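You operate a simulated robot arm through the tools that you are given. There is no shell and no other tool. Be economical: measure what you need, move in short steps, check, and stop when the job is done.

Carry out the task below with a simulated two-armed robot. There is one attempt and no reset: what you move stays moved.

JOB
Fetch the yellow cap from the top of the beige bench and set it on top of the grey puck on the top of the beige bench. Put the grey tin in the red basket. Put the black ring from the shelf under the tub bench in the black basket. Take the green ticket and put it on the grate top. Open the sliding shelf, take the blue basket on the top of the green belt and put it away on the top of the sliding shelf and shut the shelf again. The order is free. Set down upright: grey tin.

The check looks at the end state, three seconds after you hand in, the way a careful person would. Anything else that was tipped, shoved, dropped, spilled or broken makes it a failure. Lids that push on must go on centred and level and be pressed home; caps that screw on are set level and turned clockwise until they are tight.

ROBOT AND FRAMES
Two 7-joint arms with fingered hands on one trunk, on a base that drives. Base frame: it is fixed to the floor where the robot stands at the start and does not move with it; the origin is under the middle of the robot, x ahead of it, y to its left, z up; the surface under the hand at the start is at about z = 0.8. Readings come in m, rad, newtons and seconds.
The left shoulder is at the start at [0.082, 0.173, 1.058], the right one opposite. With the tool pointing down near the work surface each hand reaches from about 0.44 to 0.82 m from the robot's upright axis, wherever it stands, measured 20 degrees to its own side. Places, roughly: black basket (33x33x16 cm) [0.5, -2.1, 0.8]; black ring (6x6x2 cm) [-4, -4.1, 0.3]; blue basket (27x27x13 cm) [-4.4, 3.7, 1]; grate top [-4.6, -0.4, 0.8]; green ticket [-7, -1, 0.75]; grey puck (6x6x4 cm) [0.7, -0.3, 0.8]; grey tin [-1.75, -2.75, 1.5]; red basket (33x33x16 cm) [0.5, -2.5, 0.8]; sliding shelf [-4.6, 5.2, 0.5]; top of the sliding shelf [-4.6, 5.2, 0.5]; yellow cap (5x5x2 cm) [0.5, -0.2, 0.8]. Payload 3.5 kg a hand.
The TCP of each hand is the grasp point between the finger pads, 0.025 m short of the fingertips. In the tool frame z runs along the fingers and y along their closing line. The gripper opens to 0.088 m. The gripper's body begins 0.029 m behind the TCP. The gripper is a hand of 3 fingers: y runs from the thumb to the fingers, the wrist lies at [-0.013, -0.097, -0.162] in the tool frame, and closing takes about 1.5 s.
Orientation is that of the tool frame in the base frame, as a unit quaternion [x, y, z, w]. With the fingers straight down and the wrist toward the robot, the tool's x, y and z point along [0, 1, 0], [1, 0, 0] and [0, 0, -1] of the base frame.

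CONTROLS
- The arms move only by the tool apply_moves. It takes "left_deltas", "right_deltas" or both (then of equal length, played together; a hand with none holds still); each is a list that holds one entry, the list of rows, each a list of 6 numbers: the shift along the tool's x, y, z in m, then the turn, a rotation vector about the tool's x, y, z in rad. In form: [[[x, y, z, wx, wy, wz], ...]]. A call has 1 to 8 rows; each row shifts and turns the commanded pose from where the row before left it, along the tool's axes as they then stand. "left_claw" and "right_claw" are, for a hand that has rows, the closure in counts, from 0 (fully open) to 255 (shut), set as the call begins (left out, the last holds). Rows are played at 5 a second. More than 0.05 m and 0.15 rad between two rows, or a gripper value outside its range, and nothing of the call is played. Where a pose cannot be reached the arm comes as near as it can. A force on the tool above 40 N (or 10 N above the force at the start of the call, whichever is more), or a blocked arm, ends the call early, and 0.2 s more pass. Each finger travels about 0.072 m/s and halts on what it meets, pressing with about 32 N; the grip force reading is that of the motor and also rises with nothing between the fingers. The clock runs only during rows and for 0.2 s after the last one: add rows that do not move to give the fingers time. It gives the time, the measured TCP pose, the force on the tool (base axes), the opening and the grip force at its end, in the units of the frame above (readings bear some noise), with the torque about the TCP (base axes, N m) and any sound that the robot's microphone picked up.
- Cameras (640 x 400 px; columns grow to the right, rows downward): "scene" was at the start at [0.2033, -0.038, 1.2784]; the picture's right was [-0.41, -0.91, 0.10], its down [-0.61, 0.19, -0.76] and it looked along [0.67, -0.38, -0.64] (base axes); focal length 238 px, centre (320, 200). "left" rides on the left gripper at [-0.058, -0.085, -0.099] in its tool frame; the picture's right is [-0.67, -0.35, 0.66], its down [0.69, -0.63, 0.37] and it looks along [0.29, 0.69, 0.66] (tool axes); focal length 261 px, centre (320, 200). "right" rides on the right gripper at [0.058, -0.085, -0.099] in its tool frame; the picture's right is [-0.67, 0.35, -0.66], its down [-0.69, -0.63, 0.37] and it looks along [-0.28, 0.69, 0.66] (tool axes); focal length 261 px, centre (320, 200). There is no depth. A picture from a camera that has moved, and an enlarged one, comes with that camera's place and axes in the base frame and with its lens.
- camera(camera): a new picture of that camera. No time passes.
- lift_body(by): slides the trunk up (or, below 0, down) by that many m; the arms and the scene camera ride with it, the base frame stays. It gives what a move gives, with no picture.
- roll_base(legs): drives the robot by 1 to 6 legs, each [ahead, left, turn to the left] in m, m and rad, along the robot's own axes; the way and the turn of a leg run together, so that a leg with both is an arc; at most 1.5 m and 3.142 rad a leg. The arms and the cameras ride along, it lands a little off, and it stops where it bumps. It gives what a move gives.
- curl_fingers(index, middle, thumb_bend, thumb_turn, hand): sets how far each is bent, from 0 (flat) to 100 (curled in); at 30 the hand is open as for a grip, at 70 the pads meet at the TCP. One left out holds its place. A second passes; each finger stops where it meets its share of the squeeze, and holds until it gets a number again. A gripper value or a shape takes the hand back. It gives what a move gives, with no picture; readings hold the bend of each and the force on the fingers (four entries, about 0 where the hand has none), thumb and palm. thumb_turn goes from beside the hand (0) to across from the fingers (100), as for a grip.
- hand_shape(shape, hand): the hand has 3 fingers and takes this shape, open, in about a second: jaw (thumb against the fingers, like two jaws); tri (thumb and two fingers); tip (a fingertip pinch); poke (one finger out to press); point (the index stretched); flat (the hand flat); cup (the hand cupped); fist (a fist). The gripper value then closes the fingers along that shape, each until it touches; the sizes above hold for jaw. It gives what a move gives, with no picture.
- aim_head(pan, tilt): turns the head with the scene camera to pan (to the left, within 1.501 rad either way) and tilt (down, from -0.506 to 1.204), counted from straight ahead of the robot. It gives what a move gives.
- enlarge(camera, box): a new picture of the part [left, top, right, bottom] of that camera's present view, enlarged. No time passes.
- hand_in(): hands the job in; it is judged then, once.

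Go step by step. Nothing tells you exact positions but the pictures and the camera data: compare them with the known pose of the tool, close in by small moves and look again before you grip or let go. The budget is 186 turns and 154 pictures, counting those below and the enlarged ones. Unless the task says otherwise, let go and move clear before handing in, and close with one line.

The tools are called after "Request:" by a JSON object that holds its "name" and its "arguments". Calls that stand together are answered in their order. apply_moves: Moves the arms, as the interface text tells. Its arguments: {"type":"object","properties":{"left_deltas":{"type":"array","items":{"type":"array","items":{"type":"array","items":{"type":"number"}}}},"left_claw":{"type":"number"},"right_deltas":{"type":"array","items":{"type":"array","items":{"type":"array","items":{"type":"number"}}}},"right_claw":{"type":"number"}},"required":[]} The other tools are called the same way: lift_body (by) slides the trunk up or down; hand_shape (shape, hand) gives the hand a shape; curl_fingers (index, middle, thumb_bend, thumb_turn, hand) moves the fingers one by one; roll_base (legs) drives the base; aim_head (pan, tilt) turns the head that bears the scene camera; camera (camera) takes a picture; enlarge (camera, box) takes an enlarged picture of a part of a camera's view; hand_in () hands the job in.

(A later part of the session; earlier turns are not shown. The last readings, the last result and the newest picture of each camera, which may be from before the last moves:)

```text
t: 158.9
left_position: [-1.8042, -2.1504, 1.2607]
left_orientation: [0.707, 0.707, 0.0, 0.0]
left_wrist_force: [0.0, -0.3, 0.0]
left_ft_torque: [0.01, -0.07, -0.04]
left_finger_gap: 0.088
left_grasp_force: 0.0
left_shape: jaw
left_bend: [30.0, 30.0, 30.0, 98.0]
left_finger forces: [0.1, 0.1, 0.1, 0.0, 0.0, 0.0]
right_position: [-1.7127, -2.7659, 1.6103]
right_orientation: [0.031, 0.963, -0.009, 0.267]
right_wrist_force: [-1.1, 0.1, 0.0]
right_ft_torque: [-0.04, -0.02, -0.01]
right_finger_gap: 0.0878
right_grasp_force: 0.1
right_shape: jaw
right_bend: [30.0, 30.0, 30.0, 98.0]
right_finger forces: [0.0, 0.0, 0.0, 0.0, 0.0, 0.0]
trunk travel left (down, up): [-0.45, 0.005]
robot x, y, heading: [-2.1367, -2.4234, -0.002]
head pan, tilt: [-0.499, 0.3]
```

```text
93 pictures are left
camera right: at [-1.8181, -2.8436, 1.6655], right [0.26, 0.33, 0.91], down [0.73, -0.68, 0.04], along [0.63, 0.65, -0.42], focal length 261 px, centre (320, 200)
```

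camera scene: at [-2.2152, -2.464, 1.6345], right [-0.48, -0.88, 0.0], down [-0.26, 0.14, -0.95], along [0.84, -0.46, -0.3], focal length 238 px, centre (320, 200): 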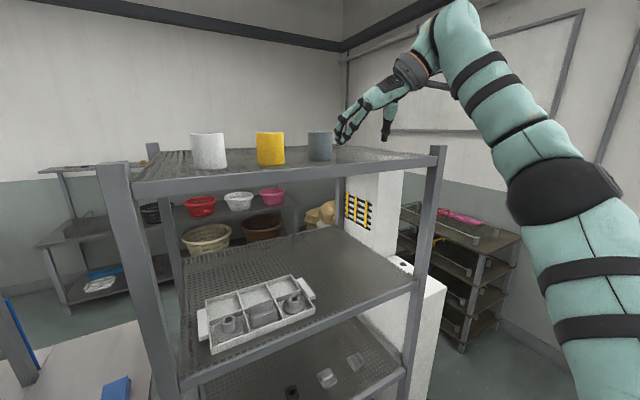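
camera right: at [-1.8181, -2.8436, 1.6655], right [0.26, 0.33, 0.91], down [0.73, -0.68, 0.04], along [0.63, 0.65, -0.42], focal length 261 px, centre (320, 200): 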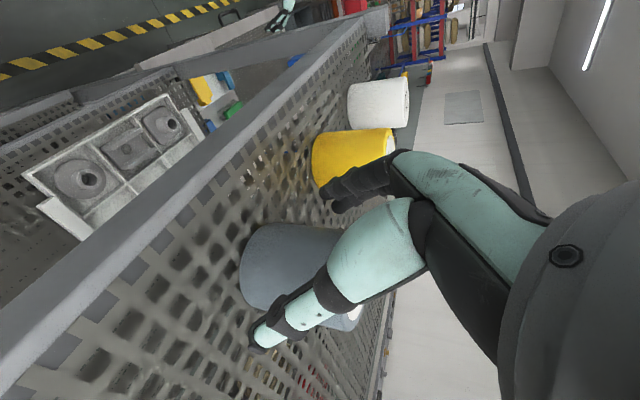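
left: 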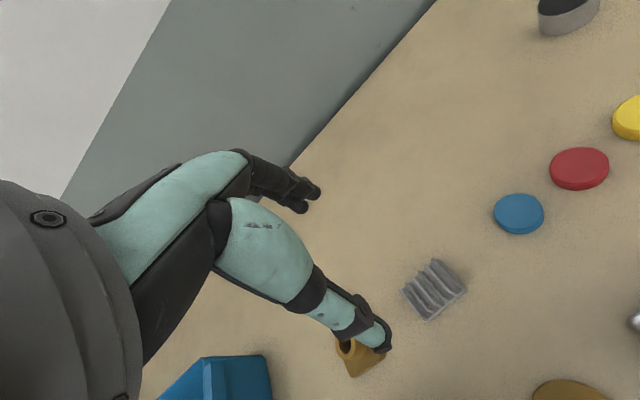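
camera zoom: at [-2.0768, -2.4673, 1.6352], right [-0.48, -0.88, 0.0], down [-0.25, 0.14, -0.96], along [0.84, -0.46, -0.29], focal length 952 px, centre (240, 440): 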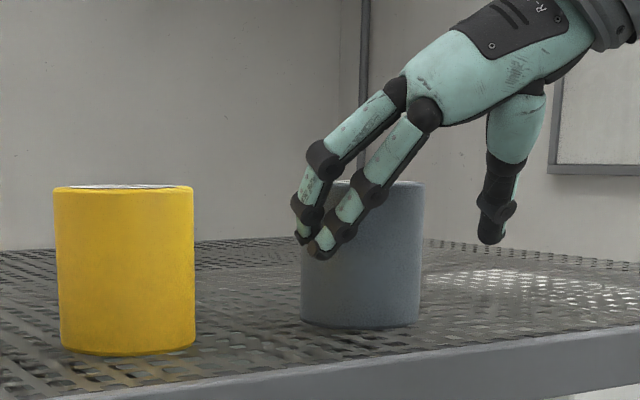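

Request:
{"name": "roll_base", "arguments": {"legs": [[0.038, -0.002, 0]]}}

Request:
{"name": "enlarge", "arguments": {"camera": "scene", "box": [280, 90, 440, 190]}}

```text
t: 159.8
left_position: [-1.7679, -2.1523, 1.2601]
left_orientation: [0.707, 0.707, -0.001, 0.0]
left_wrist_force: [0.1, 0.1, -0.1]
left_ft_torque: [-0.03, -0.04, 0.02]
left_finger_gap: 0.0879
left_grasp_force: 0.0
left_shape: jaw
left_bend: [30.0, 30.0, 30.0, 98.0]
left_finger forces: [0.0, 0.1, 0.0, 0.0, 0.0, 0.0]
right_position: [-1.6738, -2.7683, 1.6104]
right_orientation: [0.03, 0.964, -0.009, 0.266]
right_wrist_force: [-0.9, 0.6, -0.8]
right_ft_torque: [-0.02, -0.05, 0.03]
right_finger_gap: 0.0877
right_grasp_force: 0.1
right_shape: jaw
right_bend: [30.0, 30.0, 30.0, 98.0]
right_finger forces: [0.0, 0.0, 0.0, 0.1, 0.0, 0.0]
trunk travel left (down, up): [-0.45, 0.005]
robot x, y, heading: [-2.1036, -2.4268, 0.001]
head pan, tilt: [-0.499, 0.3]
```

```text
4.00 times, centred on (360, 140) of scene
camera zoom: at [-2.0385, -2.4698, 1.6351], right [-0.48, -0.88, 0.0], down [-0.25, 0.14, -0.96], along [0.84, -0.46, -0.29], focal length 952 px, centre (160, 440)
```

zoom: 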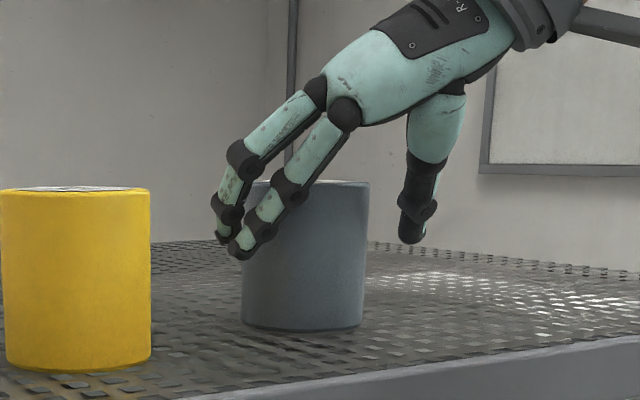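

Request:
{"name": "roll_base", "arguments": {"legs": [[0.02, -0.001, 0]]}}

Request:
{"name": "camera", "arguments": {"camera": "right"}}

Request:
{"name": "enlarge", "arguments": {"camera": "scene", "box": [280, 90, 440, 190]}}

```text
t: 160.5
left_position: [-1.745, -2.154, 1.2605]
left_orientation: [0.706, 0.708, 0.0, -0.001]
left_wrist_force: [-1.0, 0.5, 0.2]
left_ft_torque: [0.01, 0.01, 0.01]
left_finger_gap: 0.0873
left_grasp_force: 0.0
left_shape: jaw
left_bend: [30.0, 30.0, 30.0, 98.0]
left_finger forces: [0.0, 0.0, 0.0, 0.0, 0.1, 0.1]
right_position: [-1.6506, -2.768, 1.6085]
right_orientation: [0.031, 0.963, -0.009, 0.267]
right_wrist_force: [-0.4, -0.1, -0.5]
right_ft_torque: [0.0, -0.04, 0.0]
right_finger_gap: 0.088
right_grasp_force: 0.0
right_shape: jaw
right_bend: [30.0, 30.0, 30.0, 98.0]
right_finger forces: [0.0, 0.1, 0.0, 0.1, 0.0, 0.0]
trunk travel left (down, up): [-0.45, 0.005]
robot x, y, heading: [-2.0817, -2.4261, -0.0]
head pan, tilt: [-0.499, 0.3]
```

```text
91 pictures are left
camera right: at [-1.7567, -2.8469, 1.6646], right [0.26, 0.33, 0.91], down [0.73, -0.68, 0.04], along [0.63, 0.66, -0.42], focal length 261 px, centre (320, 200)
```

right: 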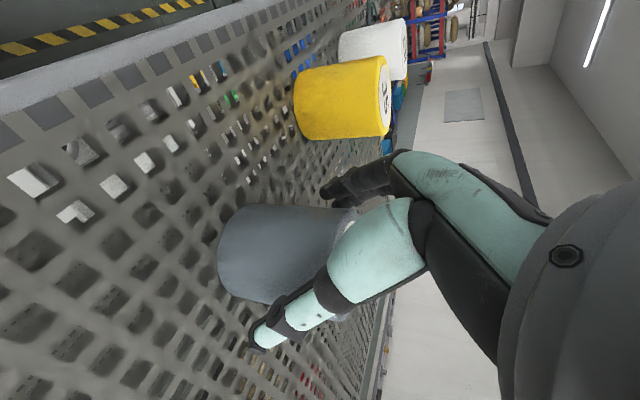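

```text
4.00 times, centred on (360, 140) of scene
camera zoom: at [-2.0159, -2.4709, 1.635], right [-0.48, -0.88, 0.0], down [-0.25, 0.14, -0.96], along [0.84, -0.46, -0.29], focal length 952 px, centre (160, 440)
```

zoom: 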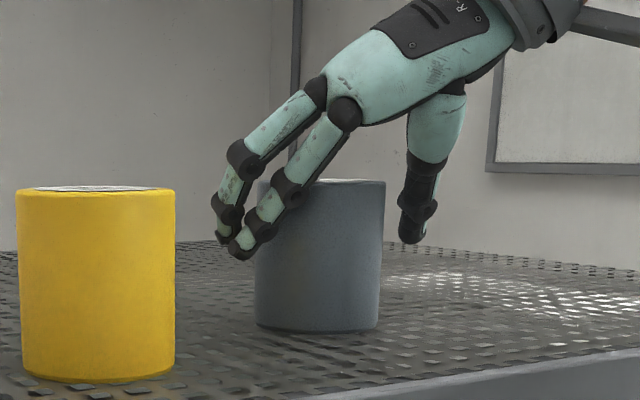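

The tin is between fingers and thumb. I lower slightly, then close.

Request:
{"name": "apply_moves", "arguments": {"right_deltas": [[[0.004, -0.004, 0.007, 0, 0, 0], [0, 0, 0, 0, 0, 0]]]}}

Request:
{"name": "apply_moves", "arguments": {"right_deltas": [[[0, 0, 0, 0, 0, 0], [0, 0, 0, 0, 0, 0], [0, 0, 0, 0, 0, 0], [0, 0, 0, 0, 0, 0], [0, 0, 0, 0, 0, 0], [0, 0, 0, 0, 0, 0], [0, 0, 0, 0, 0, 0], [0, 0, 0, 0, 0, 0]]], "right_claw": 255}}

Request:
{"name": "enlarge", "arguments": {"camera": "scene", "box": [280, 90, 440, 190]}}

```text
t: 161.1
left_position: [-1.7401, -2.1536, 1.2586]
left_orientation: [0.706, 0.708, -0.003, -0.002]
left_wrist_force: [-0.3, 0.7, 0.2]
left_ft_torque: [-0.03, -0.01, 0.0]
left_finger_gap: 0.088
left_grasp_force: 0.1
left_shape: jaw
left_bend: [30.0, 30.0, 30.0, 98.0]
left_finger forces: [0.0, 0.0, 0.0, 0.0, 0.0, 0.0]
right_position: [-1.6466, -2.773, 1.5997]
right_orientation: [0.032, 0.964, -0.012, 0.265]
right_wrist_force: [0.4, 0.2, -0.1]
right_ft_torque: [0.0, -0.04, 0.02]
right_finger_gap: 0.0881
right_grasp_force: 0.0
right_shape: jaw
right_bend: [30.0, 30.0, 30.0, 98.0]
right_finger forces: [0.1, 0.0, 0.0, 0.1, 0.0, 0.0]
trunk travel left (down, up): [-0.45, 0.005]
robot x, y, heading: [-2.0801, -2.423, -0.004]
head pan, tilt: [-0.499, 0.3]
```

```text
t: 162.9
left_position: [-1.7374, -2.1547, 1.2579]
left_orientation: [0.707, 0.708, -0.003, -0.004]
left_wrist_force: [0.2, 1.3, 0.1]
left_ft_torque: [-0.01, 0.02, 0.02]
left_finger_gap: 0.0877
left_grasp_force: 0.0
left_shape: jaw
left_bend: [30.0, 30.0, 30.0, 98.0]
left_finger forces: [0.0, 0.0, 0.1, 0.0, 0.0, 0.0]
right_position: [-1.6424, -2.7732, 1.5992]
right_orientation: [0.033, 0.964, -0.011, 0.264]
right_wrist_force: [-0.4, -0.1, 0.5]
right_ft_torque: [-0.01, 0.0, 0.01]
right_finger_gap: 0.0539
right_grasp_force: 32.1
right_shape: jaw
right_bend: [28.0, 40.0, 65.0, 100.0]
right_finger forces: [18.4, 10.7, 0.0, 0.1, 29.1, 0.0]
trunk travel left (down, up): [-0.45, 0.005]
robot x, y, heading: [-2.0792, -2.4246, -0.005]
head pan, tilt: [-0.499, 0.3]
```

```text
4.00 times, centred on (360, 140) of scene
camera zoom: at [-2.0071, -2.4713, 1.6346], right [-0.48, -0.88, 0.0], down [-0.26, 0.14, -0.96], along [0.84, -0.46, -0.3], focal length 952 px, centre (160, 440)
```

zoom: 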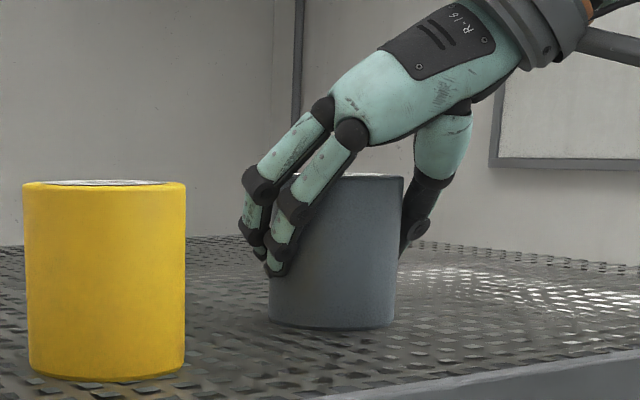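

Gripped firmly. I lift it and back away from the rack.

Request:
{"name": "apply_moves", "arguments": {"right_deltas": [[[-0.006, 0, -0.01, 0, 0, 0], [-0.006, 0, -0.01, 0, 0, 0], [0, 0, 0, 0, 0, 0]]]}}

Request:
{"name": "enlarge", "arguments": {"camera": "scene", "box": [280, 90, 440, 190]}}

```text
t: 163.7
left_position: [-1.738, -2.154, 1.2584]
left_orientation: [0.706, 0.708, -0.003, -0.004]
left_wrist_force: [0.5, 0.2, 0.2]
left_ft_torque: [0.05, -0.02, 0.03]
left_finger_gap: 0.088
left_grasp_force: 0.1
left_shape: jaw
left_bend: [30.0, 30.0, 30.0, 98.0]
left_finger forces: [0.1, 0.1, 0.0, 0.0, 0.1, 0.0]
right_position: [-1.6452, -2.7746, 1.6208]
right_orientation: [0.03, 0.964, -0.009, 0.263]
right_wrist_force: [-0.3, -0.8, -3.2]
right_ft_torque: [0.01, 0.04, -0.01]
right_finger_gap: 0.0541
right_grasp_force: 32.3
right_shape: jaw
right_bend: [28.0, 40.0, 65.0, 100.0]
right_finger forces: [18.5, 10.8, 0.1, 0.0, 29.1, 0.0]
trunk travel left (down, up): [-0.45, 0.005]
robot x, y, heading: [-2.0842, -2.4293, 0.004]
head pan, tilt: [-0.499, 0.3]
```

```text
4.00 times, centred on (360, 140) of scene
camera zoom: at [-2.0072, -2.4714, 1.6346], right [-0.48, -0.88, 0.0], down [-0.26, 0.14, -0.96], along [0.84, -0.46, -0.3], focal length 952 px, centre (160, 440)
```

zoom: 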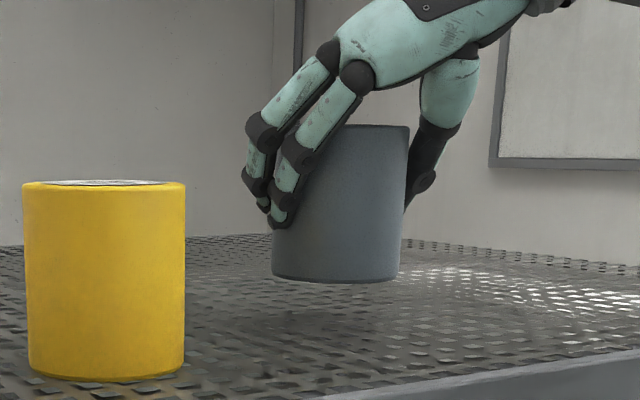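

The tin hangs clear. Keeping it in the right hand, I back off and go to look for the black ring at the tub bench by the wall.

Request:
{"name": "roll_base", "arguments": {"legs": [[-0.45, 0, 0], [0, 0, -1.57], [0.45, -0.75, 0], [0.3, -0.6, 0]]}}

Request:
{"name": "aim_head", "arguments": {"pan": 0.0, "tilt": 0.6}}

Request:
{"name": "camera", "arguments": {"camera": "scene"}}

```text
t: 177.8
left_position: [-3.6044, -3.5309, 1.2587]
left_orientation: [1.0, 0.016, 0.001, -0.004]
left_wrist_force: [1.0, 0.2, 0.7]
left_ft_torque: [-0.02, 0.0, 0.01]
left_finger_gap: 0.0878
left_grasp_force: 0.0
left_shape: jaw
left_bend: [30.0, 30.0, 30.0, 98.0]
left_finger forces: [0.0, 0.0, 0.2, 0.1, 0.0, 0.1]
right_position: [-4.2209, -3.6445, 1.6221]
right_orientation: [0.693, 0.671, -0.191, 0.182]
right_wrist_force: [0.2, 0.5, -1.9]
right_ft_torque: [0.06, 0.02, 0.0]
right_finger_gap: 0.0539
right_grasp_force: 31.8
right_shape: jaw
right_bend: [28.0, 40.0, 65.0, 100.0]
right_finger forces: [18.3, 10.6, 0.0, 0.1, 28.9, 0.1]
trunk travel left (down, up): [-0.45, 0.005]
robot x, y, heading: [-3.8896, -3.197, -1.539]
head pan, tilt: [-0.499, 0.3]
```

```text
t: 178.8
left_position: [-3.6068, -3.5318, 1.2591]
left_orientation: [1.0, 0.015, 0.001, -0.004]
left_wrist_force: [-0.3, -0.8, -0.6]
left_ft_torque: [-0.02, 0.0, 0.0]
left_finger_gap: 0.0877
left_grasp_force: 0.1
left_shape: jaw
left_bend: [30.0, 30.0, 30.0, 98.0]
left_finger forces: [0.1, 0.0, 0.0, 0.1, 0.1, 0.0]
right_position: [-4.2234, -3.6469, 1.621]
right_orientation: [0.693, 0.671, -0.189, 0.182]
right_wrist_force: [-0.2, 0.5, -2.5]
right_ft_torque: [0.02, 0.0, 0.01]
right_finger_gap: 0.0542
right_grasp_force: 32.3
right_shape: jaw
right_bend: [28.0, 40.0, 65.0, 100.0]
right_finger forces: [18.4, 10.6, 0.0, 0.0, 29.0, 0.0]
trunk travel left (down, up): [-0.45, 0.005]
robot x, y, heading: [-3.8919, -3.1941, -1.54]
head pan, tilt: [0.0, 0.6]
```

```text
87 pictures are left
camera scene: at [-3.8865, -3.2757, 1.6071], right [-1.0, -0.03, 0.0], down [-0.02, 0.56, -0.82], along [0.03, -0.82, -0.57], focal length 238 px, centre (320, 200)
```

scene: 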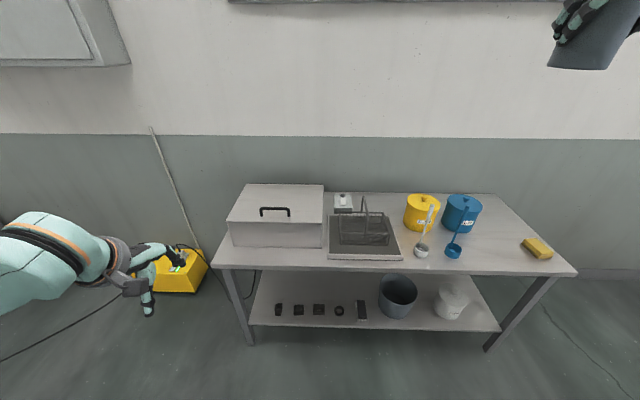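

Request:
{"name": "enlarge", "arguments": {"camera": "scene", "box": [250, 270, 410, 370]}}

```text
4.00 times, centred on (330, 320) of scene
camera zoom: at [-3.8865, -3.2757, 1.6071], right [-1.0, -0.03, 0.0], down [-0.02, 0.56, -0.82], along [0.03, -0.82, -0.57], focal length 952 px, centre (280, -280)
```

zoom: 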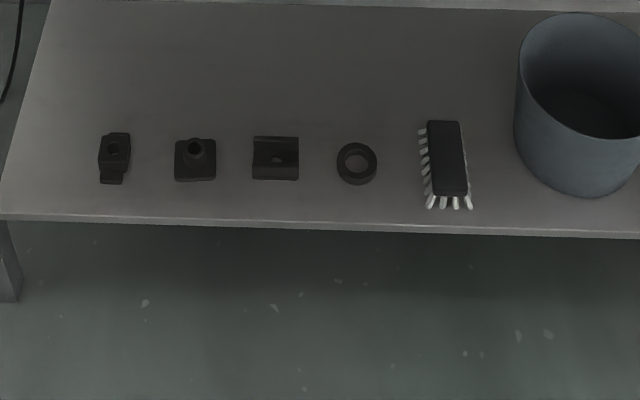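

The black ring is on the lower shelf at about [-3.967, -4.04, 0.30], about 9 cm in from the shelf's front edge. I lower the trunk and test the free left arm's reach at that height before moving in.

Request:
{"name": "lift_body", "arguments": {"by": -0.44}}

Request:
{"name": "apply_moves", "arguments": {"left_deltas": [[[-0.008, 0.02, 0.045, 0, 0, 0], [-0.008, 0.02, 0.045, 0, 0, 0], [-0.008, 0.02, 0.045, 0, 0, 0], [-0.008, 0.02, 0.045, 0, 0, 0], [-0.008, 0.02, 0.045, 0, 0, 0], [-0.008, 0.02, 0.045, 0, 0, 0], [-0.008, 0.02, 0.045, 0, 0, 0], [-0.008, 0.02, 0.045, 0, 0, 0]]]}}

Request:
{"name": "apply_moves", "arguments": {"left_deltas": [[[0, 0, 0.045, 0, 0, 0], [0, 0, 0.045, 0, 0, 0], [0, 0, 0.02, 0, 0, 0], [0, 0, 0, 0, 0, 0]]]}}

Request:
{"name": "camera", "arguments": {"camera": "scene"}}

```text
refused: -0.44 is not a number from -0.4 to 0.4
```

```text
t: 180.6
left_position: [-3.6643, -3.6917, 0.8957]
left_orientation: [1.0, 0.015, 0.002, -0.004]
left_wrist_force: [0.7, 0.2, 0.1]
left_ft_torque: [0.01, 0.0, -0.02]
left_finger_gap: 0.0875
left_grasp_force: 0.1
left_shape: jaw
left_bend: [30.0, 30.0, 30.0, 98.0]
left_finger forces: [0.0, 0.1, 0.0, 0.0, 0.0, 0.0]
right_position: [-4.224, -3.647, 1.6207]
right_orientation: [0.694, 0.671, -0.188, 0.183]
right_wrist_force: [0.0, -0.4, -2.0]
right_ft_torque: [0.05, 0.02, 0.01]
right_finger_gap: 0.054
right_grasp_force: 31.8
right_shape: jaw
right_bend: [28.0, 40.0, 65.0, 100.0]
right_finger forces: [18.3, 10.6, 0.0, 0.0, 29.1, 0.0]
trunk travel left (down, up): [-0.45, 0.005]
robot x, y, heading: [-3.8898, -3.196, -1.538]
head pan, tilt: [0.0, 0.6]
```

```text
t: 181.6
left_position: [-3.664, -3.6901, 0.789]
left_orientation: [1.0, 0.016, 0.0, -0.005]
left_wrist_force: [-0.2, 0.2, 0.0]
left_ft_torque: [0.01, -0.01, 0.03]
left_finger_gap: 0.0878
left_grasp_force: 0.0
left_shape: jaw
left_bend: [30.0, 30.0, 30.0, 98.0]
left_finger forces: [0.0, 0.0, 0.1, 0.0, 0.0, 0.1]
right_position: [-4.2233, -3.6452, 1.6209]
right_orientation: [0.693, 0.672, -0.19, 0.182]
right_wrist_force: [0.4, -0.5, -2.4]
right_ft_torque: [0.01, 0.02, -0.01]
right_finger_gap: 0.054
right_grasp_force: 32.5
right_shape: jaw
right_bend: [28.0, 40.0, 65.0, 100.0]
right_finger forces: [18.4, 10.6, 0.0, 0.0, 28.9, 0.1]
trunk travel left (down, up): [-0.45, 0.005]
robot x, y, heading: [-3.8902, -3.1974, -1.54]
head pan, tilt: [0.0, 0.6]
```

```text
85 pictures are left
camera scene: at [-3.8854, -3.2748, 1.6071], right [-1.0, -0.03, 0.0], down [-0.02, 0.56, -0.82], along [0.03, -0.82, -0.57], focal length 238 px, centre (320, 200)
```

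scene: 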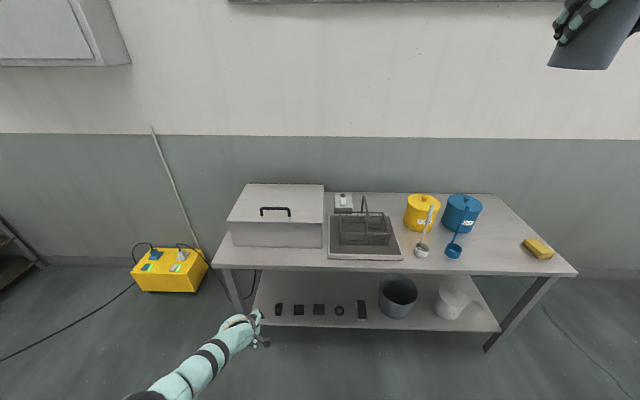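

Arm reach is fine. I lower the trunk by 0.4 m.

Request:
{"name": "lift_body", "arguments": {"by": -0.4}}

Request:
{"name": "camera", "arguments": {"camera": "left"}}

```text
t: 185.4
left_position: [-3.665, -3.69, 0.3873]
left_orientation: [1.0, 0.015, 0.0, -0.003]
left_wrist_force: [-0.6, 0.2, -0.7]
left_ft_torque: [-0.03, 0.03, 0.0]
left_finger_gap: 0.0876
left_grasp_force: 0.0
left_shape: jaw
left_bend: [30.0, 30.0, 30.0, 98.0]
left_finger forces: [0.1, 0.1, 0.0, 0.0, 0.0, 0.0]
right_position: [-4.2202, -3.7787, 1.0706]
right_orientation: [0.711, 0.692, -0.098, 0.081]
right_wrist_force: [0.1, 0.0, -2.3]
right_ft_torque: [0.03, 0.02, 0.04]
right_finger_gap: 0.0539
right_grasp_force: 32.0
right_shape: jaw
right_bend: [28.0, 40.0, 65.0, 100.0]
right_finger forces: [18.3, 10.7, 0.0, 0.0, 29.1, 0.0]
trunk travel left (down, up): [-0.05, 0.405]
robot x, y, heading: [-3.8927, -3.1956, -1.536]
head pan, tilt: [0.0, 0.6]
```

```text
84 pictures are left
camera left: at [-3.7248, -3.6066, 0.4881], right [-0.68, 0.33, -0.65], down [0.67, 0.65, -0.36], along [0.31, -0.68, -0.67], focal length 261 px, centre (320, 200)
```

left: 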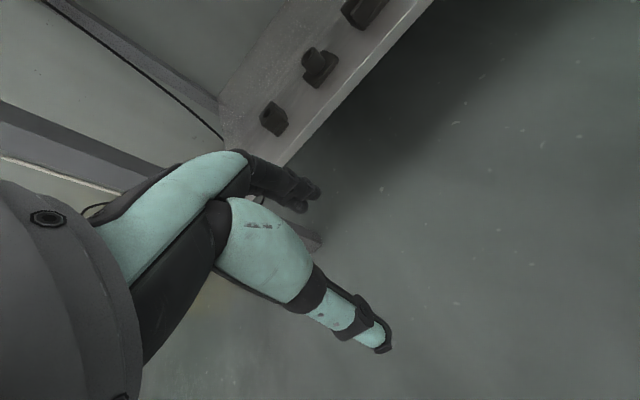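

The trunk lean tilted the right hand a bit. I raise and draw back the right hand with the tin, then shift the base so the left hand lines up with the ring.

Request:
{"name": "apply_moves", "arguments": {"right_deltas": [[[0.008, 0, -0.0367, 0, -0.043, 0], [0.008, 0, -0.0367, 0, -0.043, 0], [0.008, 0, -0.0367, 0, -0.043, 0], [0.008, 0, -0.0367, 0, -0.043, 0], [0.008, 0, -0.0367, 0, -0.043, 0], [0.008, 0, -0.0367, 0, -0.043, 0], [0, 0, 0, 0, 0, 0]]]}}

Request:
{"name": "roll_base", "arguments": {"legs": [[0.0, -0.3, -0.03], [0.22, 0, 0]]}}

Request:
{"name": "camera", "arguments": {"camera": "left"}}

Request:
{"name": "camera", "arguments": {"camera": "scene"}}

```text
t: 187.0
left_position: [-3.6642, -3.6908, 0.3867]
left_orientation: [1.0, 0.016, 0.001, -0.005]
left_wrist_force: [0.8, -0.2, 0.1]
left_ft_torque: [-0.03, -0.01, 0.02]
left_finger_gap: 0.0877
left_grasp_force: 0.0
left_shape: jaw
left_bend: [30.0, 30.0, 30.0, 98.0]
left_finger forces: [0.0, 0.0, 0.1, 0.0, 0.1, 0.1]
right_position: [-4.229, -3.7147, 1.1528]
right_orientation: [0.693, 0.674, -0.188, 0.171]
right_wrist_force: [0.3, -0.4, -2.4]
right_ft_torque: [0.01, 0.03, 0.0]
right_finger_gap: 0.0538
right_grasp_force: 32.4
right_shape: jaw
right_bend: [28.0, 40.0, 65.0, 100.0]
right_finger forces: [18.6, 10.8, 0.0, 0.0, 29.4, 0.0]
right hand out of reach, approached as far as the arm can: row 1, 2, 3, 4, 5
trunk travel left (down, up): [-0.05, 0.405]
robot x, y, heading: [-3.8933, -3.1932, -1.546]
head pan, tilt: [0.0, 0.6]
```

```text
t: 190.3
left_position: [-3.9755, -3.9254, 0.3868]
left_orientation: [1.0, 0.001, 0.001, -0.005]
left_wrist_force: [-0.3, -0.3, -0.1]
left_ft_torque: [-0.02, 0.0, 0.0]
left_finger_gap: 0.0877
left_grasp_force: 0.0
left_shape: jaw
left_bend: [30.0, 30.0, 30.0, 98.0]
left_finger forces: [0.0, 0.0, 0.0, 0.1, 0.1, 0.1]
right_position: [-4.5398, -3.9338, 1.1525]
right_orientation: [0.702, 0.665, -0.191, 0.168]
right_wrist_force: [0.9, -0.4, -1.4]
right_ft_torque: [0.01, 0.0, 0.0]
right_finger_gap: 0.0539
right_grasp_force: 32.4
right_shape: jaw
right_bend: [28.0, 40.0, 65.0, 100.0]
right_finger forces: [18.5, 10.8, 0.0, 0.0, 29.5, 0.1]
trunk travel left (down, up): [-0.05, 0.405]
robot x, y, heading: [-4.1861, -3.4246, -1.56]
head pan, tilt: [0.0, 0.6]
```

```text
83 pictures are left
camera left: at [-4.0331, -3.8402, 0.4872], right [-0.67, 0.35, -0.65], down [0.68, 0.64, -0.36], along [0.29, -0.69, -0.67], focal length 261 px, centre (320, 200)
```

left: 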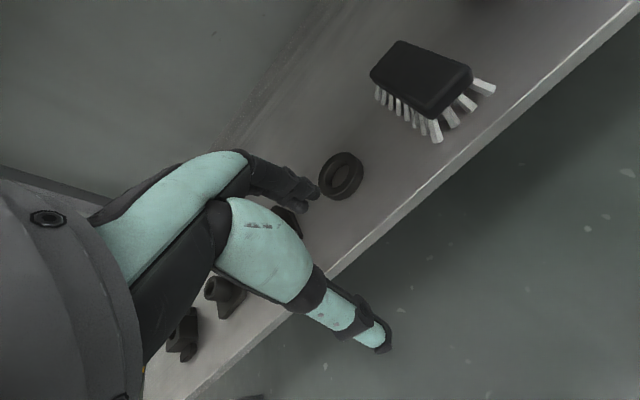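

```text
82 pictures are left
camera scene: at [-4.1843, -3.7158, 1.1134], right [-1.0, 0.0, 0.0], down [0.0, 0.86, -0.52], along [0.0, -0.52, -0.86], focal length 238 px, centre (320, 200)
```

scene: 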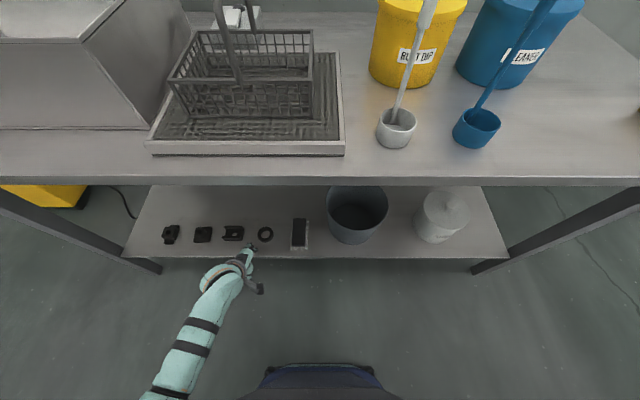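

The ring is at about [-3.98, -4.055], z ≈ 0.28. I reach in over it with the left arm only, since the tin is above the buckets, and look again.

Request:
{"name": "apply_moves", "arguments": {"left_deltas": [[[-0.002, 0.033, 0, 0, 0, 0], [-0.002, 0.033, 0, 0, 0, 0], [-0.001, 0.033, 0, 0, 0, 0], [0, 0.03, 0, 0, 0, 0], [0, 0, 0, 0, 0, 0]]]}}

Request:
{"name": "camera", "arguments": {"camera": "left"}}

Request:
{"name": "enlarge", "arguments": {"camera": "scene", "box": [190, 190, 350, 290]}}

```text
t: 191.5
left_position: [-3.976, -4.0536, 0.3866]
left_orientation: [1.0, 0.002, 0.0, -0.004]
left_wrist_force: [-0.2, 0.1, 0.5]
left_ft_torque: [-0.01, 0.02, -0.03]
left_finger_gap: 0.0875
left_grasp_force: 0.1
left_shape: jaw
left_bend: [30.0, 30.0, 30.0, 98.0]
left_finger forces: [0.1, 0.0, 0.0, 0.1, 0.0, 0.0]
right_position: [-4.5389, -3.9342, 1.1523]
right_orientation: [0.702, 0.665, -0.192, 0.168]
right_wrist_force: [-0.9, 0.3, -1.5]
right_ft_torque: [0.01, 0.01, -0.01]
right_finger_gap: 0.0537
right_grasp_force: 31.8
right_shape: jaw
right_bend: [28.0, 40.0, 65.0, 100.0]
right_finger forces: [18.7, 10.8, 0.0, 0.0, 29.4, 0.0]
trunk travel left (down, up): [-0.05, 0.405]
robot x, y, heading: [-4.1886, -3.4279, -1.565]
head pan, tilt: [0.0, 0.6]
```

```text
81 pictures are left
camera left: at [-4.0346, -3.9684, 0.4872], right [-0.67, 0.35, -0.65], down [0.68, 0.64, -0.36], along [0.29, -0.69, -0.67], focal length 261 px, centre (320, 200)
```

left: 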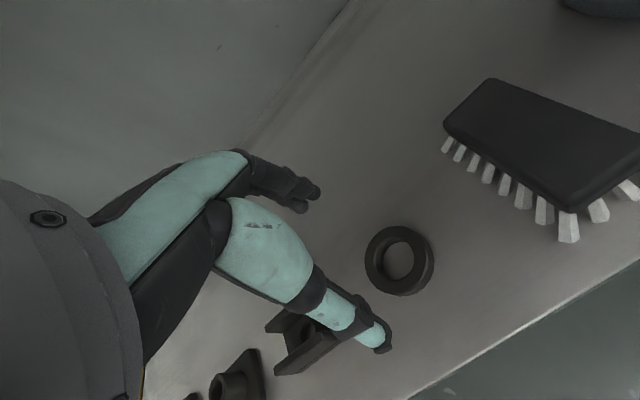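

```text
4.00 times, centred on (270, 240) of scene
camera zoom: at [-4.1843, -3.7148, 1.1137], right [-1.0, 0.0, 0.0], down [0.0, 0.86, -0.52], along [0.0, -0.52, -0.86], focal length 952 px, centre (520, 40)
```

zoom: 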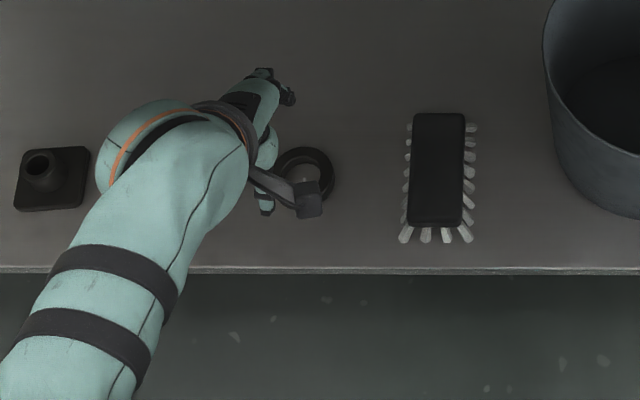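

Request:
{"name": "apply_moves", "arguments": {"left_deltas": [[[-0.003, 0.012, 0, 0, 0, 0], [0, 0, 0.03, 0, 0, 0], [0, 0, 0.025, 0, 0, 0], [0, 0, 0, 0, 0, 0]]]}}

Request:
{"name": "camera", "arguments": {"camera": "left"}}

```text
t: 192.5
left_position: [-3.9797, -4.0668, 0.3304]
left_orientation: [1.0, 0.002, 0.0, -0.004]
left_wrist_force: [0.3, -0.4, -0.2]
left_ft_torque: [0.02, 0.04, 0.03]
left_finger_gap: 0.088
left_grasp_force: 0.1
left_shape: jaw
left_bend: [30.0, 30.0, 30.0, 98.0]
left_finger forces: [0.0, 0.0, 0.0, 0.0, 0.0, 0.0]
right_position: [-4.5394, -3.934, 1.1533]
right_orientation: [0.702, 0.665, -0.191, 0.168]
right_wrist_force: [-0.5, 0.5, -3.1]
right_ft_torque: [0.0, -0.01, 0.0]
right_finger_gap: 0.0541
right_grasp_force: 32.0
right_shape: jaw
right_bend: [28.0, 40.0, 65.0, 100.0]
right_finger forces: [18.7, 10.8, 0.1, 0.0, 29.4, 0.0]
trunk travel left (down, up): [-0.05, 0.405]
robot x, y, heading: [-4.1876, -3.4261, -1.566]
head pan, tilt: [0.0, 0.6]
```

```text
79 pictures are left
camera left: at [-4.0368, -3.9805, 0.4316], right [-0.67, 0.35, -0.65], down [0.68, 0.63, -0.36], along [0.29, -0.69, -0.67], focal length 261 px, centre (320, 200)
```

left: 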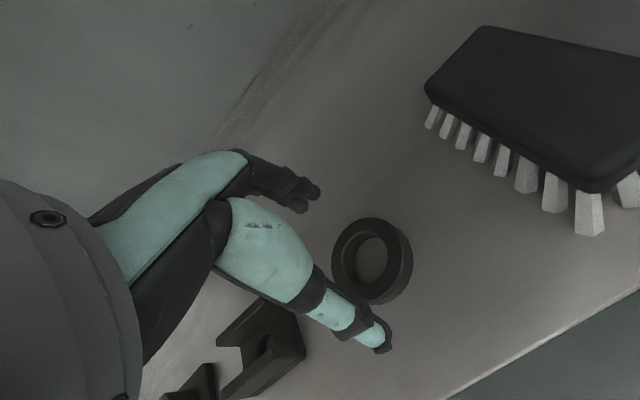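

The ring's top is at about z 0.266, right under the TCP. I descend further.

Request:
{"name": "apply_moves", "arguments": {"left_deltas": [[[0.001, 0.002, 0.025, 0, 0, 0], [0, 0, 0.015, 0, 0, 0], [0, 0, 0.006, 0, 0, 0], [0, 0, 0, 0, 0, 0]]]}}

Request:
{"name": "camera", "arguments": {"camera": "left"}}

```text
t: 193.5
left_position: [-3.9799, -4.0544, 0.3211]
left_orientation: [1.0, 0.002, 0.001, -0.004]
left_wrist_force: [0.6, 0.9, 0.6]
left_ft_torque: [0.01, 0.0, 0.0]
left_finger_gap: 0.0878
left_grasp_force: 0.1
left_shape: jaw
left_bend: [30.0, 30.0, 30.0, 98.0]
left_finger forces: [0.0, 0.0, 0.0, 0.1, 0.0, 0.0]
left hand out of reach, approached as far as the arm can: row 1, 2, 3
right_position: [-4.5399, -3.9339, 1.1536]
right_orientation: [0.703, 0.665, -0.192, 0.167]
right_wrist_force: [-0.4, 0.7, -2.5]
right_ft_torque: [0.02, -0.01, -0.04]
right_finger_gap: 0.054
right_grasp_force: 32.1
right_shape: jaw
right_bend: [28.0, 40.0, 65.0, 100.0]
right_finger forces: [18.7, 10.8, 0.0, 0.0, 29.4, 0.0]
trunk travel left (down, up): [-0.05, 0.405]
robot x, y, heading: [-4.1883, -3.4277, -1.571]
head pan, tilt: [0.0, 0.6]
```

```text
78 pictures are left
camera left: at [-4.0386, -3.969, 0.4215], right [-0.67, 0.35, -0.65], down [0.68, 0.64, -0.36], along [0.29, -0.69, -0.67], focal length 261 px, centre (320, 200)
```

left: 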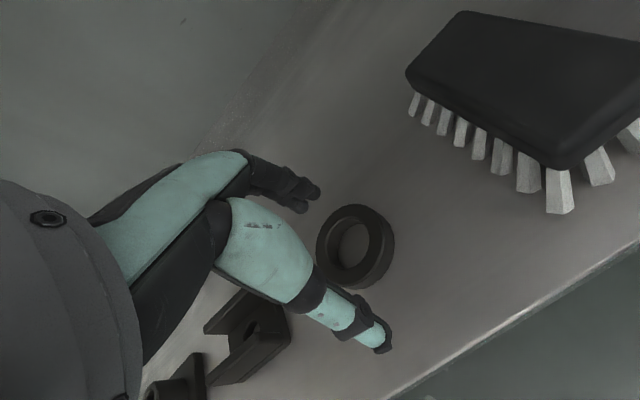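

At the arm's stretch limit. I advance the base 2 cm and use the last of the trunk travel.

Request:
{"name": "roll_base", "arguments": {"legs": [[0.03, 0, 0]]}}

Request:
{"name": "apply_moves", "arguments": {"left_deltas": [[[0, -0.01, 0.012, 0, 0, 0], [0, 0, 0, 0, 0, 0]]]}}

Request:
{"name": "camera", "arguments": {"camera": "left"}}

```text
t: 194.4
left_position: [-3.9804, -4.0841, 0.3208]
left_orientation: [1.0, 0.002, 0.0, -0.005]
left_wrist_force: [-0.4, 0.5, -0.2]
left_ft_torque: [0.0, -0.01, 0.01]
left_finger_gap: 0.0877
left_grasp_force: 0.0
left_shape: jaw
left_bend: [30.0, 30.0, 30.0, 98.0]
left_finger forces: [0.0, 0.0, 0.1, 0.0, 0.0, 0.0]
right_position: [-4.5386, -3.9649, 1.1514]
right_orientation: [0.702, 0.665, -0.191, 0.168]
right_wrist_force: [0.4, -0.8, -2.5]
right_ft_torque: [0.01, 0.01, 0.01]
right_finger_gap: 0.0539
right_grasp_force: 32.1
right_shape: jaw
right_bend: [28.0, 40.0, 65.0, 100.0]
right_finger forces: [18.7, 10.8, 0.1, 0.0, 29.4, 0.0]
trunk travel left (down, up): [-0.05, 0.405]
robot x, y, heading: [-4.1845, -3.4584, -1.563]
head pan, tilt: [0.0, 0.6]
```

```text
t: 195.0
left_position: [-3.9789, -4.0717, 0.3115]
left_orientation: [1.0, 0.002, 0.001, -0.005]
left_wrist_force: [0.7, 0.3, -0.8]
left_ft_torque: [0.03, -0.05, 0.01]
left_finger_gap: 0.0878
left_grasp_force: 0.0
left_shape: jaw
left_bend: [30.0, 30.0, 30.0, 98.0]
left_finger forces: [0.1, 0.0, 0.1, 0.0, 0.0, 0.0]
left hand out of reach, approached as far as the arm can: row 1
right_position: [-4.539, -3.9649, 1.152]
right_orientation: [0.702, 0.665, -0.191, 0.167]
right_wrist_force: [0.2, -0.2, -2.6]
right_ft_torque: [0.0, 0.0, 0.02]
right_finger_gap: 0.0543
right_grasp_force: 32.1
right_shape: jaw
right_bend: [28.0, 40.0, 65.0, 100.0]
right_finger forces: [18.7, 10.8, 0.0, 0.0, 29.4, 0.0]
trunk travel left (down, up): [-0.05, 0.405]
robot x, y, heading: [-4.1894, -3.4578, -1.569]
head pan, tilt: [0.0, 0.6]
```

```text
77 pictures are left
camera left: at [-4.0387, -3.9872, 0.4118], right [-0.67, 0.35, -0.65], down [0.68, 0.64, -0.36], along [0.29, -0.69, -0.67], focal length 261 px, centre (320, 200)
```

left: 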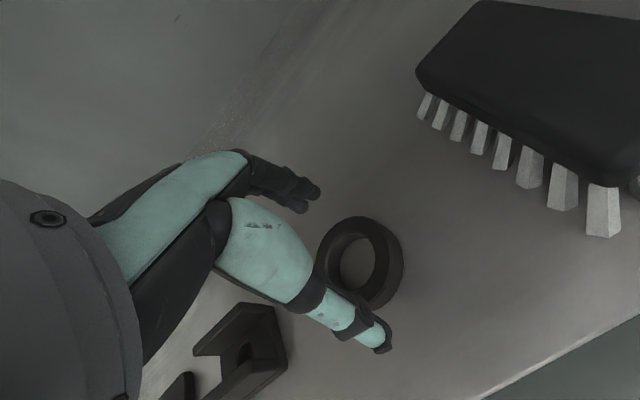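

The TCP is centred over the ring. I lower by the trunk.

Request:
{"name": "lift_body", "arguments": {"by": -0.025}}

Request:
{"name": "camera", "arguments": {"camera": "left"}}

```text
t: 195.7
left_position: [-3.9795, -4.0713, 0.2866]
left_orientation: [1.0, 0.001, 0.0, -0.005]
left_wrist_force: [-0.2, 1.0, 1.4]
left_ft_torque: [-0.1, -0.04, -0.02]
left_finger_gap: 0.0876
left_grasp_force: 0.0
left_shape: jaw
left_bend: [30.0, 30.0, 30.0, 98.0]
left_finger forces: [0.0, 2.2, 0.1, 0.0, 0.0, 0.0]
right_position: [-4.5403, -3.982, 1.1035]
right_orientation: [0.706, 0.668, -0.18, 0.154]
right_wrist_force: [0.2, -0.2, -1.8]
right_ft_torque: [0.01, 0.01, 0.03]
right_finger_gap: 0.054
right_grasp_force: 32.1
right_shape: jaw
right_bend: [28.0, 40.0, 65.0, 100.0]
right_finger forces: [18.7, 10.9, 0.1, 0.0, 29.4, 0.0]
trunk travel left (down, up): [-0.025, 0.43]
robot x, y, heading: [-4.1896, -3.4571, -1.566]
head pan, tilt: [0.0, 0.6]
```

```text
76 pictures are left
camera left: at [-4.0382, -3.9864, 0.3867], right [-0.67, 0.35, -0.65], down [0.68, 0.64, -0.36], along [0.29, -0.69, -0.67], focal length 261 px, centre (320, 200)
```

left: 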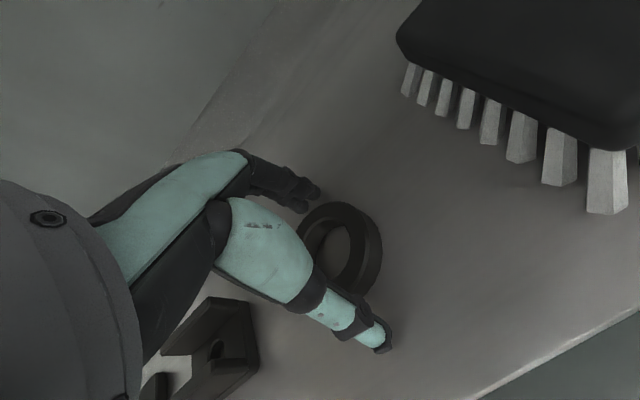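

A fingertip reads a light 2 N touch. I shift slightly outward, go down a few more millimetres and look at the force.

Request:
{"name": "apply_moves", "arguments": {"left_deltas": [[[0, 0.005, -0.002, 0, 0, 0], [0, 0, 0.003, 0, 0, 0], [0, 0, 0.003, 0, 0, 0], [0, 0, 0, 0, 0, 0]]]}}

Request:
{"name": "enlarge", "arguments": {"camera": "left", "box": [240, 130, 440, 370]}}

```text
t: 196.7
left_position: [-3.98, -4.0775, 0.2844]
left_orientation: [1.0, 0.002, 0.001, -0.003]
left_wrist_force: [-0.6, 3.8, 15.1]
left_ft_torque: [-0.7, -0.11, 0.04]
left_finger_gap: 0.0866
left_grasp_force: 0.1
left_shape: jaw
left_bend: [30.0, 30.0, 30.0, 98.0]
left_finger forces: [0.0, 14.8, 0.1, 0.0, 0.0, 0.1]
right_position: [-4.5395, -3.9798, 1.1052]
right_orientation: [0.706, 0.667, -0.181, 0.156]
right_wrist_force: [-0.1, 0.4, -1.2]
right_ft_torque: [0.03, 0.0, -0.02]
right_finger_gap: 0.0539
right_grasp_force: 31.6
right_shape: jaw
right_bend: [28.0, 40.0, 65.0, 100.0]
right_finger forces: [18.7, 10.9, 0.1, 0.1, 29.4, 0.1]
trunk travel left (down, up): [-0.025, 0.43]
robot x, y, heading: [-4.1832, -3.4569, -1.568]
head pan, tilt: [0.0, 0.6]
```

```text
1.67 times, centred on (340, 250) of left
camera zoom: at [-4.0384, -3.9921, 0.3848], right [-0.67, 0.35, -0.65], down [0.68, 0.63, -0.36], along [0.29, -0.69, -0.66], focal length 434 px, centre (287, 117)
```

zoom: 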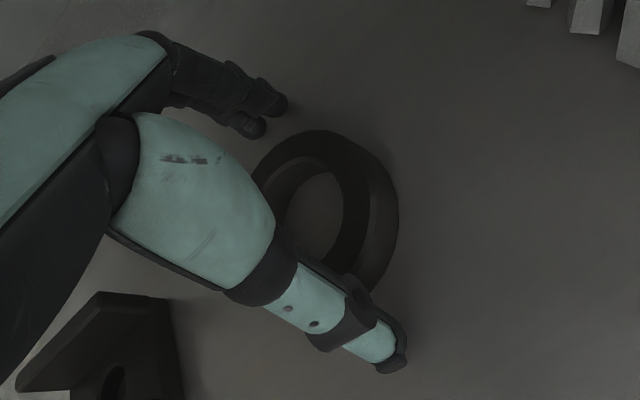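

The fingertip touches the shelf beyond the ring, so the depth is right. I raise 3 mm and close.

Request:
{"name": "apply_moves", "arguments": {"left_deltas": [[[0, -0.002, -0.003, 0, 0, 0], [0, 0, 0, 0, 0, 0]]]}}

Request:
{"name": "apply_moves", "arguments": {"left_deltas": [[[0, 0, 0, 0, 0, 0], [0, 0, 0, 0, 0, 0], [0, 0, 0, 0, 0, 0], [0, 0, 0, 0, 0, 0], [0, 0, 0, 0, 0, 0], [0, 0, 0, 0, 0, 0], [0, 0, 0, 0, 0, 0], [0, 0, 0, 0, 0, 0]]], "left_claw": 255}}

Request:
{"name": "camera", "arguments": {"camera": "left"}}

```text
t: 197.3
left_position: [-3.9793, -4.075, 0.2858]
left_orientation: [1.0, 0.002, 0.001, -0.005]
left_wrist_force: [-0.7, 1.1, 5.7]
left_ft_torque: [-0.26, -0.03, -0.03]
left_finger_gap: 0.0882
left_grasp_force: 0.0
left_shape: jaw
left_bend: [30.0, 30.0, 30.0, 98.0]
left_finger forces: [0.1, 5.1, 0.1, 0.0, 0.1, 0.0]
right_position: [-4.5382, -3.9829, 1.1042]
right_orientation: [0.705, 0.668, -0.18, 0.155]
right_wrist_force: [0.3, -0.2, -1.9]
right_ft_torque: [0.05, -0.03, 0.03]
right_finger_gap: 0.0539
right_grasp_force: 31.8
right_shape: jaw
right_bend: [28.0, 40.0, 65.0, 100.0]
right_finger forces: [18.8, 10.8, 0.0, 0.1, 29.3, 0.1]
trunk travel left (down, up): [-0.025, 0.43]
robot x, y, heading: [-4.1882, -3.458, -1.567]
head pan, tilt: [0.0, 0.6]
```

```text
t: 199.1
left_position: [-3.9801, -4.0758, 0.2874]
left_orientation: [1.0, 0.002, 0.001, -0.004]
left_wrist_force: [-0.3, -3.0, 5.5]
left_ft_torque: [-0.33, -0.03, 0.0]
left_finger_gap: 0.0529
left_grasp_force: 31.9
left_shape: jaw
left_bend: [28.0, 36.0, 68.0, 100.0]
left_finger forces: [22.7, 11.9, 0.0, 0.0, 28.8, 0.0]
right_position: [-4.5389, -3.9823, 1.103]
right_orientation: [0.705, 0.668, -0.18, 0.156]
right_wrist_force: [0.5, 0.1, -1.9]
right_ft_torque: [0.02, 0.0, 0.0]
right_finger_gap: 0.0537
right_grasp_force: 31.8
right_shape: jaw
right_bend: [28.0, 40.0, 65.0, 100.0]
right_finger forces: [18.8, 10.7, 0.0, 0.0, 29.3, 0.0]
trunk travel left (down, up): [-0.025, 0.43]
robot x, y, heading: [-4.1859, -3.458, -1.564]
head pan, tilt: [0.0, 0.6]
```

```text
74 pictures are left
camera left: at [-4.038, -3.9905, 0.3861], right [-0.67, 0.35, -0.65], down [0.68, 0.64, -0.36], along [0.29, -0.69, -0.67], focal length 261 px, centre (320, 200)
```

left: 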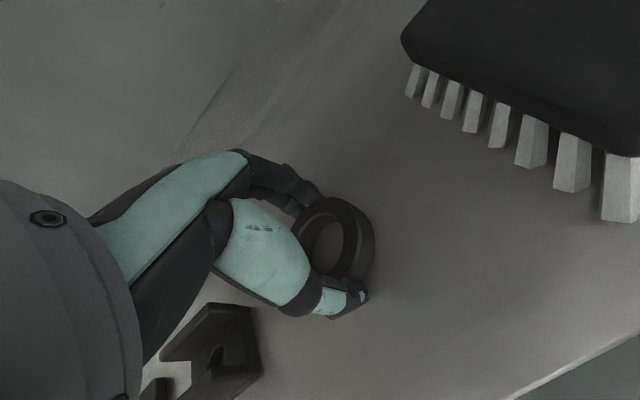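

The ring is gripped. I lift it and draw it out.

Request:
{"name": "apply_moves", "arguments": {"left_deltas": [[[0, 0, -0.02, 0, 0, 0], [0, 0, -0.03, 0, 0, 0], [0, 0, -0.03, 0, 0, 0], [0, -0.03, 0, 0, 0, 0], [0, -0.04, 0, 0, 0, 0], [0, -0.04, 0, 0, 0, 0], [0, 0, 0, 0, 0, 0]]]}}

Request:
{"name": "roll_base", "arguments": {"legs": [[-0.45, 0, 0]]}}

Request:
{"name": "camera", "arguments": {"camera": "left"}}

```text
t: 200.7
left_position: [-3.981, -3.967, 0.3667]
left_orientation: [1.0, 0.002, 0.001, -0.005]
left_wrist_force: [-0.4, -0.7, -1.6]
left_ft_torque: [0.03, 0.0, 0.02]
left_finger_gap: 0.0527
left_grasp_force: 31.5
left_shape: jaw
left_bend: [28.0, 36.0, 68.0, 100.0]
left_finger forces: [21.1, 8.9, 0.1, 0.0, 30.7, 0.0]
right_position: [-4.5384, -3.9847, 1.1037]
right_orientation: [0.705, 0.669, -0.18, 0.155]
right_wrist_force: [-0.6, -0.2, -1.4]
right_ft_torque: [0.04, 0.02, 0.03]
right_finger_gap: 0.0541
right_grasp_force: 31.8
right_shape: jaw
right_bend: [28.0, 40.0, 65.0, 100.0]
right_finger forces: [18.7, 10.8, 0.1, 0.0, 29.4, 0.1]
trunk travel left (down, up): [-0.025, 0.43]
robot x, y, heading: [-4.1871, -3.4587, -1.563]
head pan, tilt: [0.0, 0.6]
```

```text
t: 203.3
left_position: [-3.9843, -3.5251, 0.3678]
left_orientation: [1.0, 0.002, 0.0, -0.004]
left_wrist_force: [0.2, -0.5, -1.3]
left_ft_torque: [0.02, 0.0, 0.02]
left_finger_gap: 0.0525
left_grasp_force: 31.6
left_shape: jaw
left_bend: [28.0, 36.0, 68.0, 100.0]
left_finger forces: [20.9, 8.8, 0.0, 0.1, 30.6, 0.0]
right_position: [-4.5414, -3.5424, 1.1045]
right_orientation: [0.706, 0.667, -0.181, 0.155]
right_wrist_force: [1.0, 0.1, -1.4]
right_ft_torque: [0.05, 0.02, -0.02]
right_finger_gap: 0.0539
right_grasp_force: 32.0
right_shape: jaw
right_bend: [28.0, 40.0, 65.0, 100.0]
right_finger forces: [18.7, 10.8, 0.1, 0.0, 29.4, 0.1]
trunk travel left (down, up): [-0.025, 0.43]
robot x, y, heading: [-4.1871, -3.0141, -1.571]
head pan, tilt: [0.0, 0.6]
```

```text
73 pictures are left
camera left: at [-4.0417, -3.4409, 0.4678], right [-0.67, 0.35, -0.65], down [0.68, 0.63, -0.36], along [0.29, -0.69, -0.67], focal length 261 px, centre (320, 200)
```

left: 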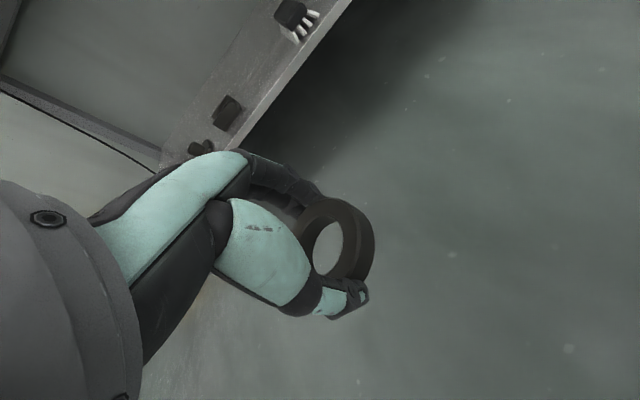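

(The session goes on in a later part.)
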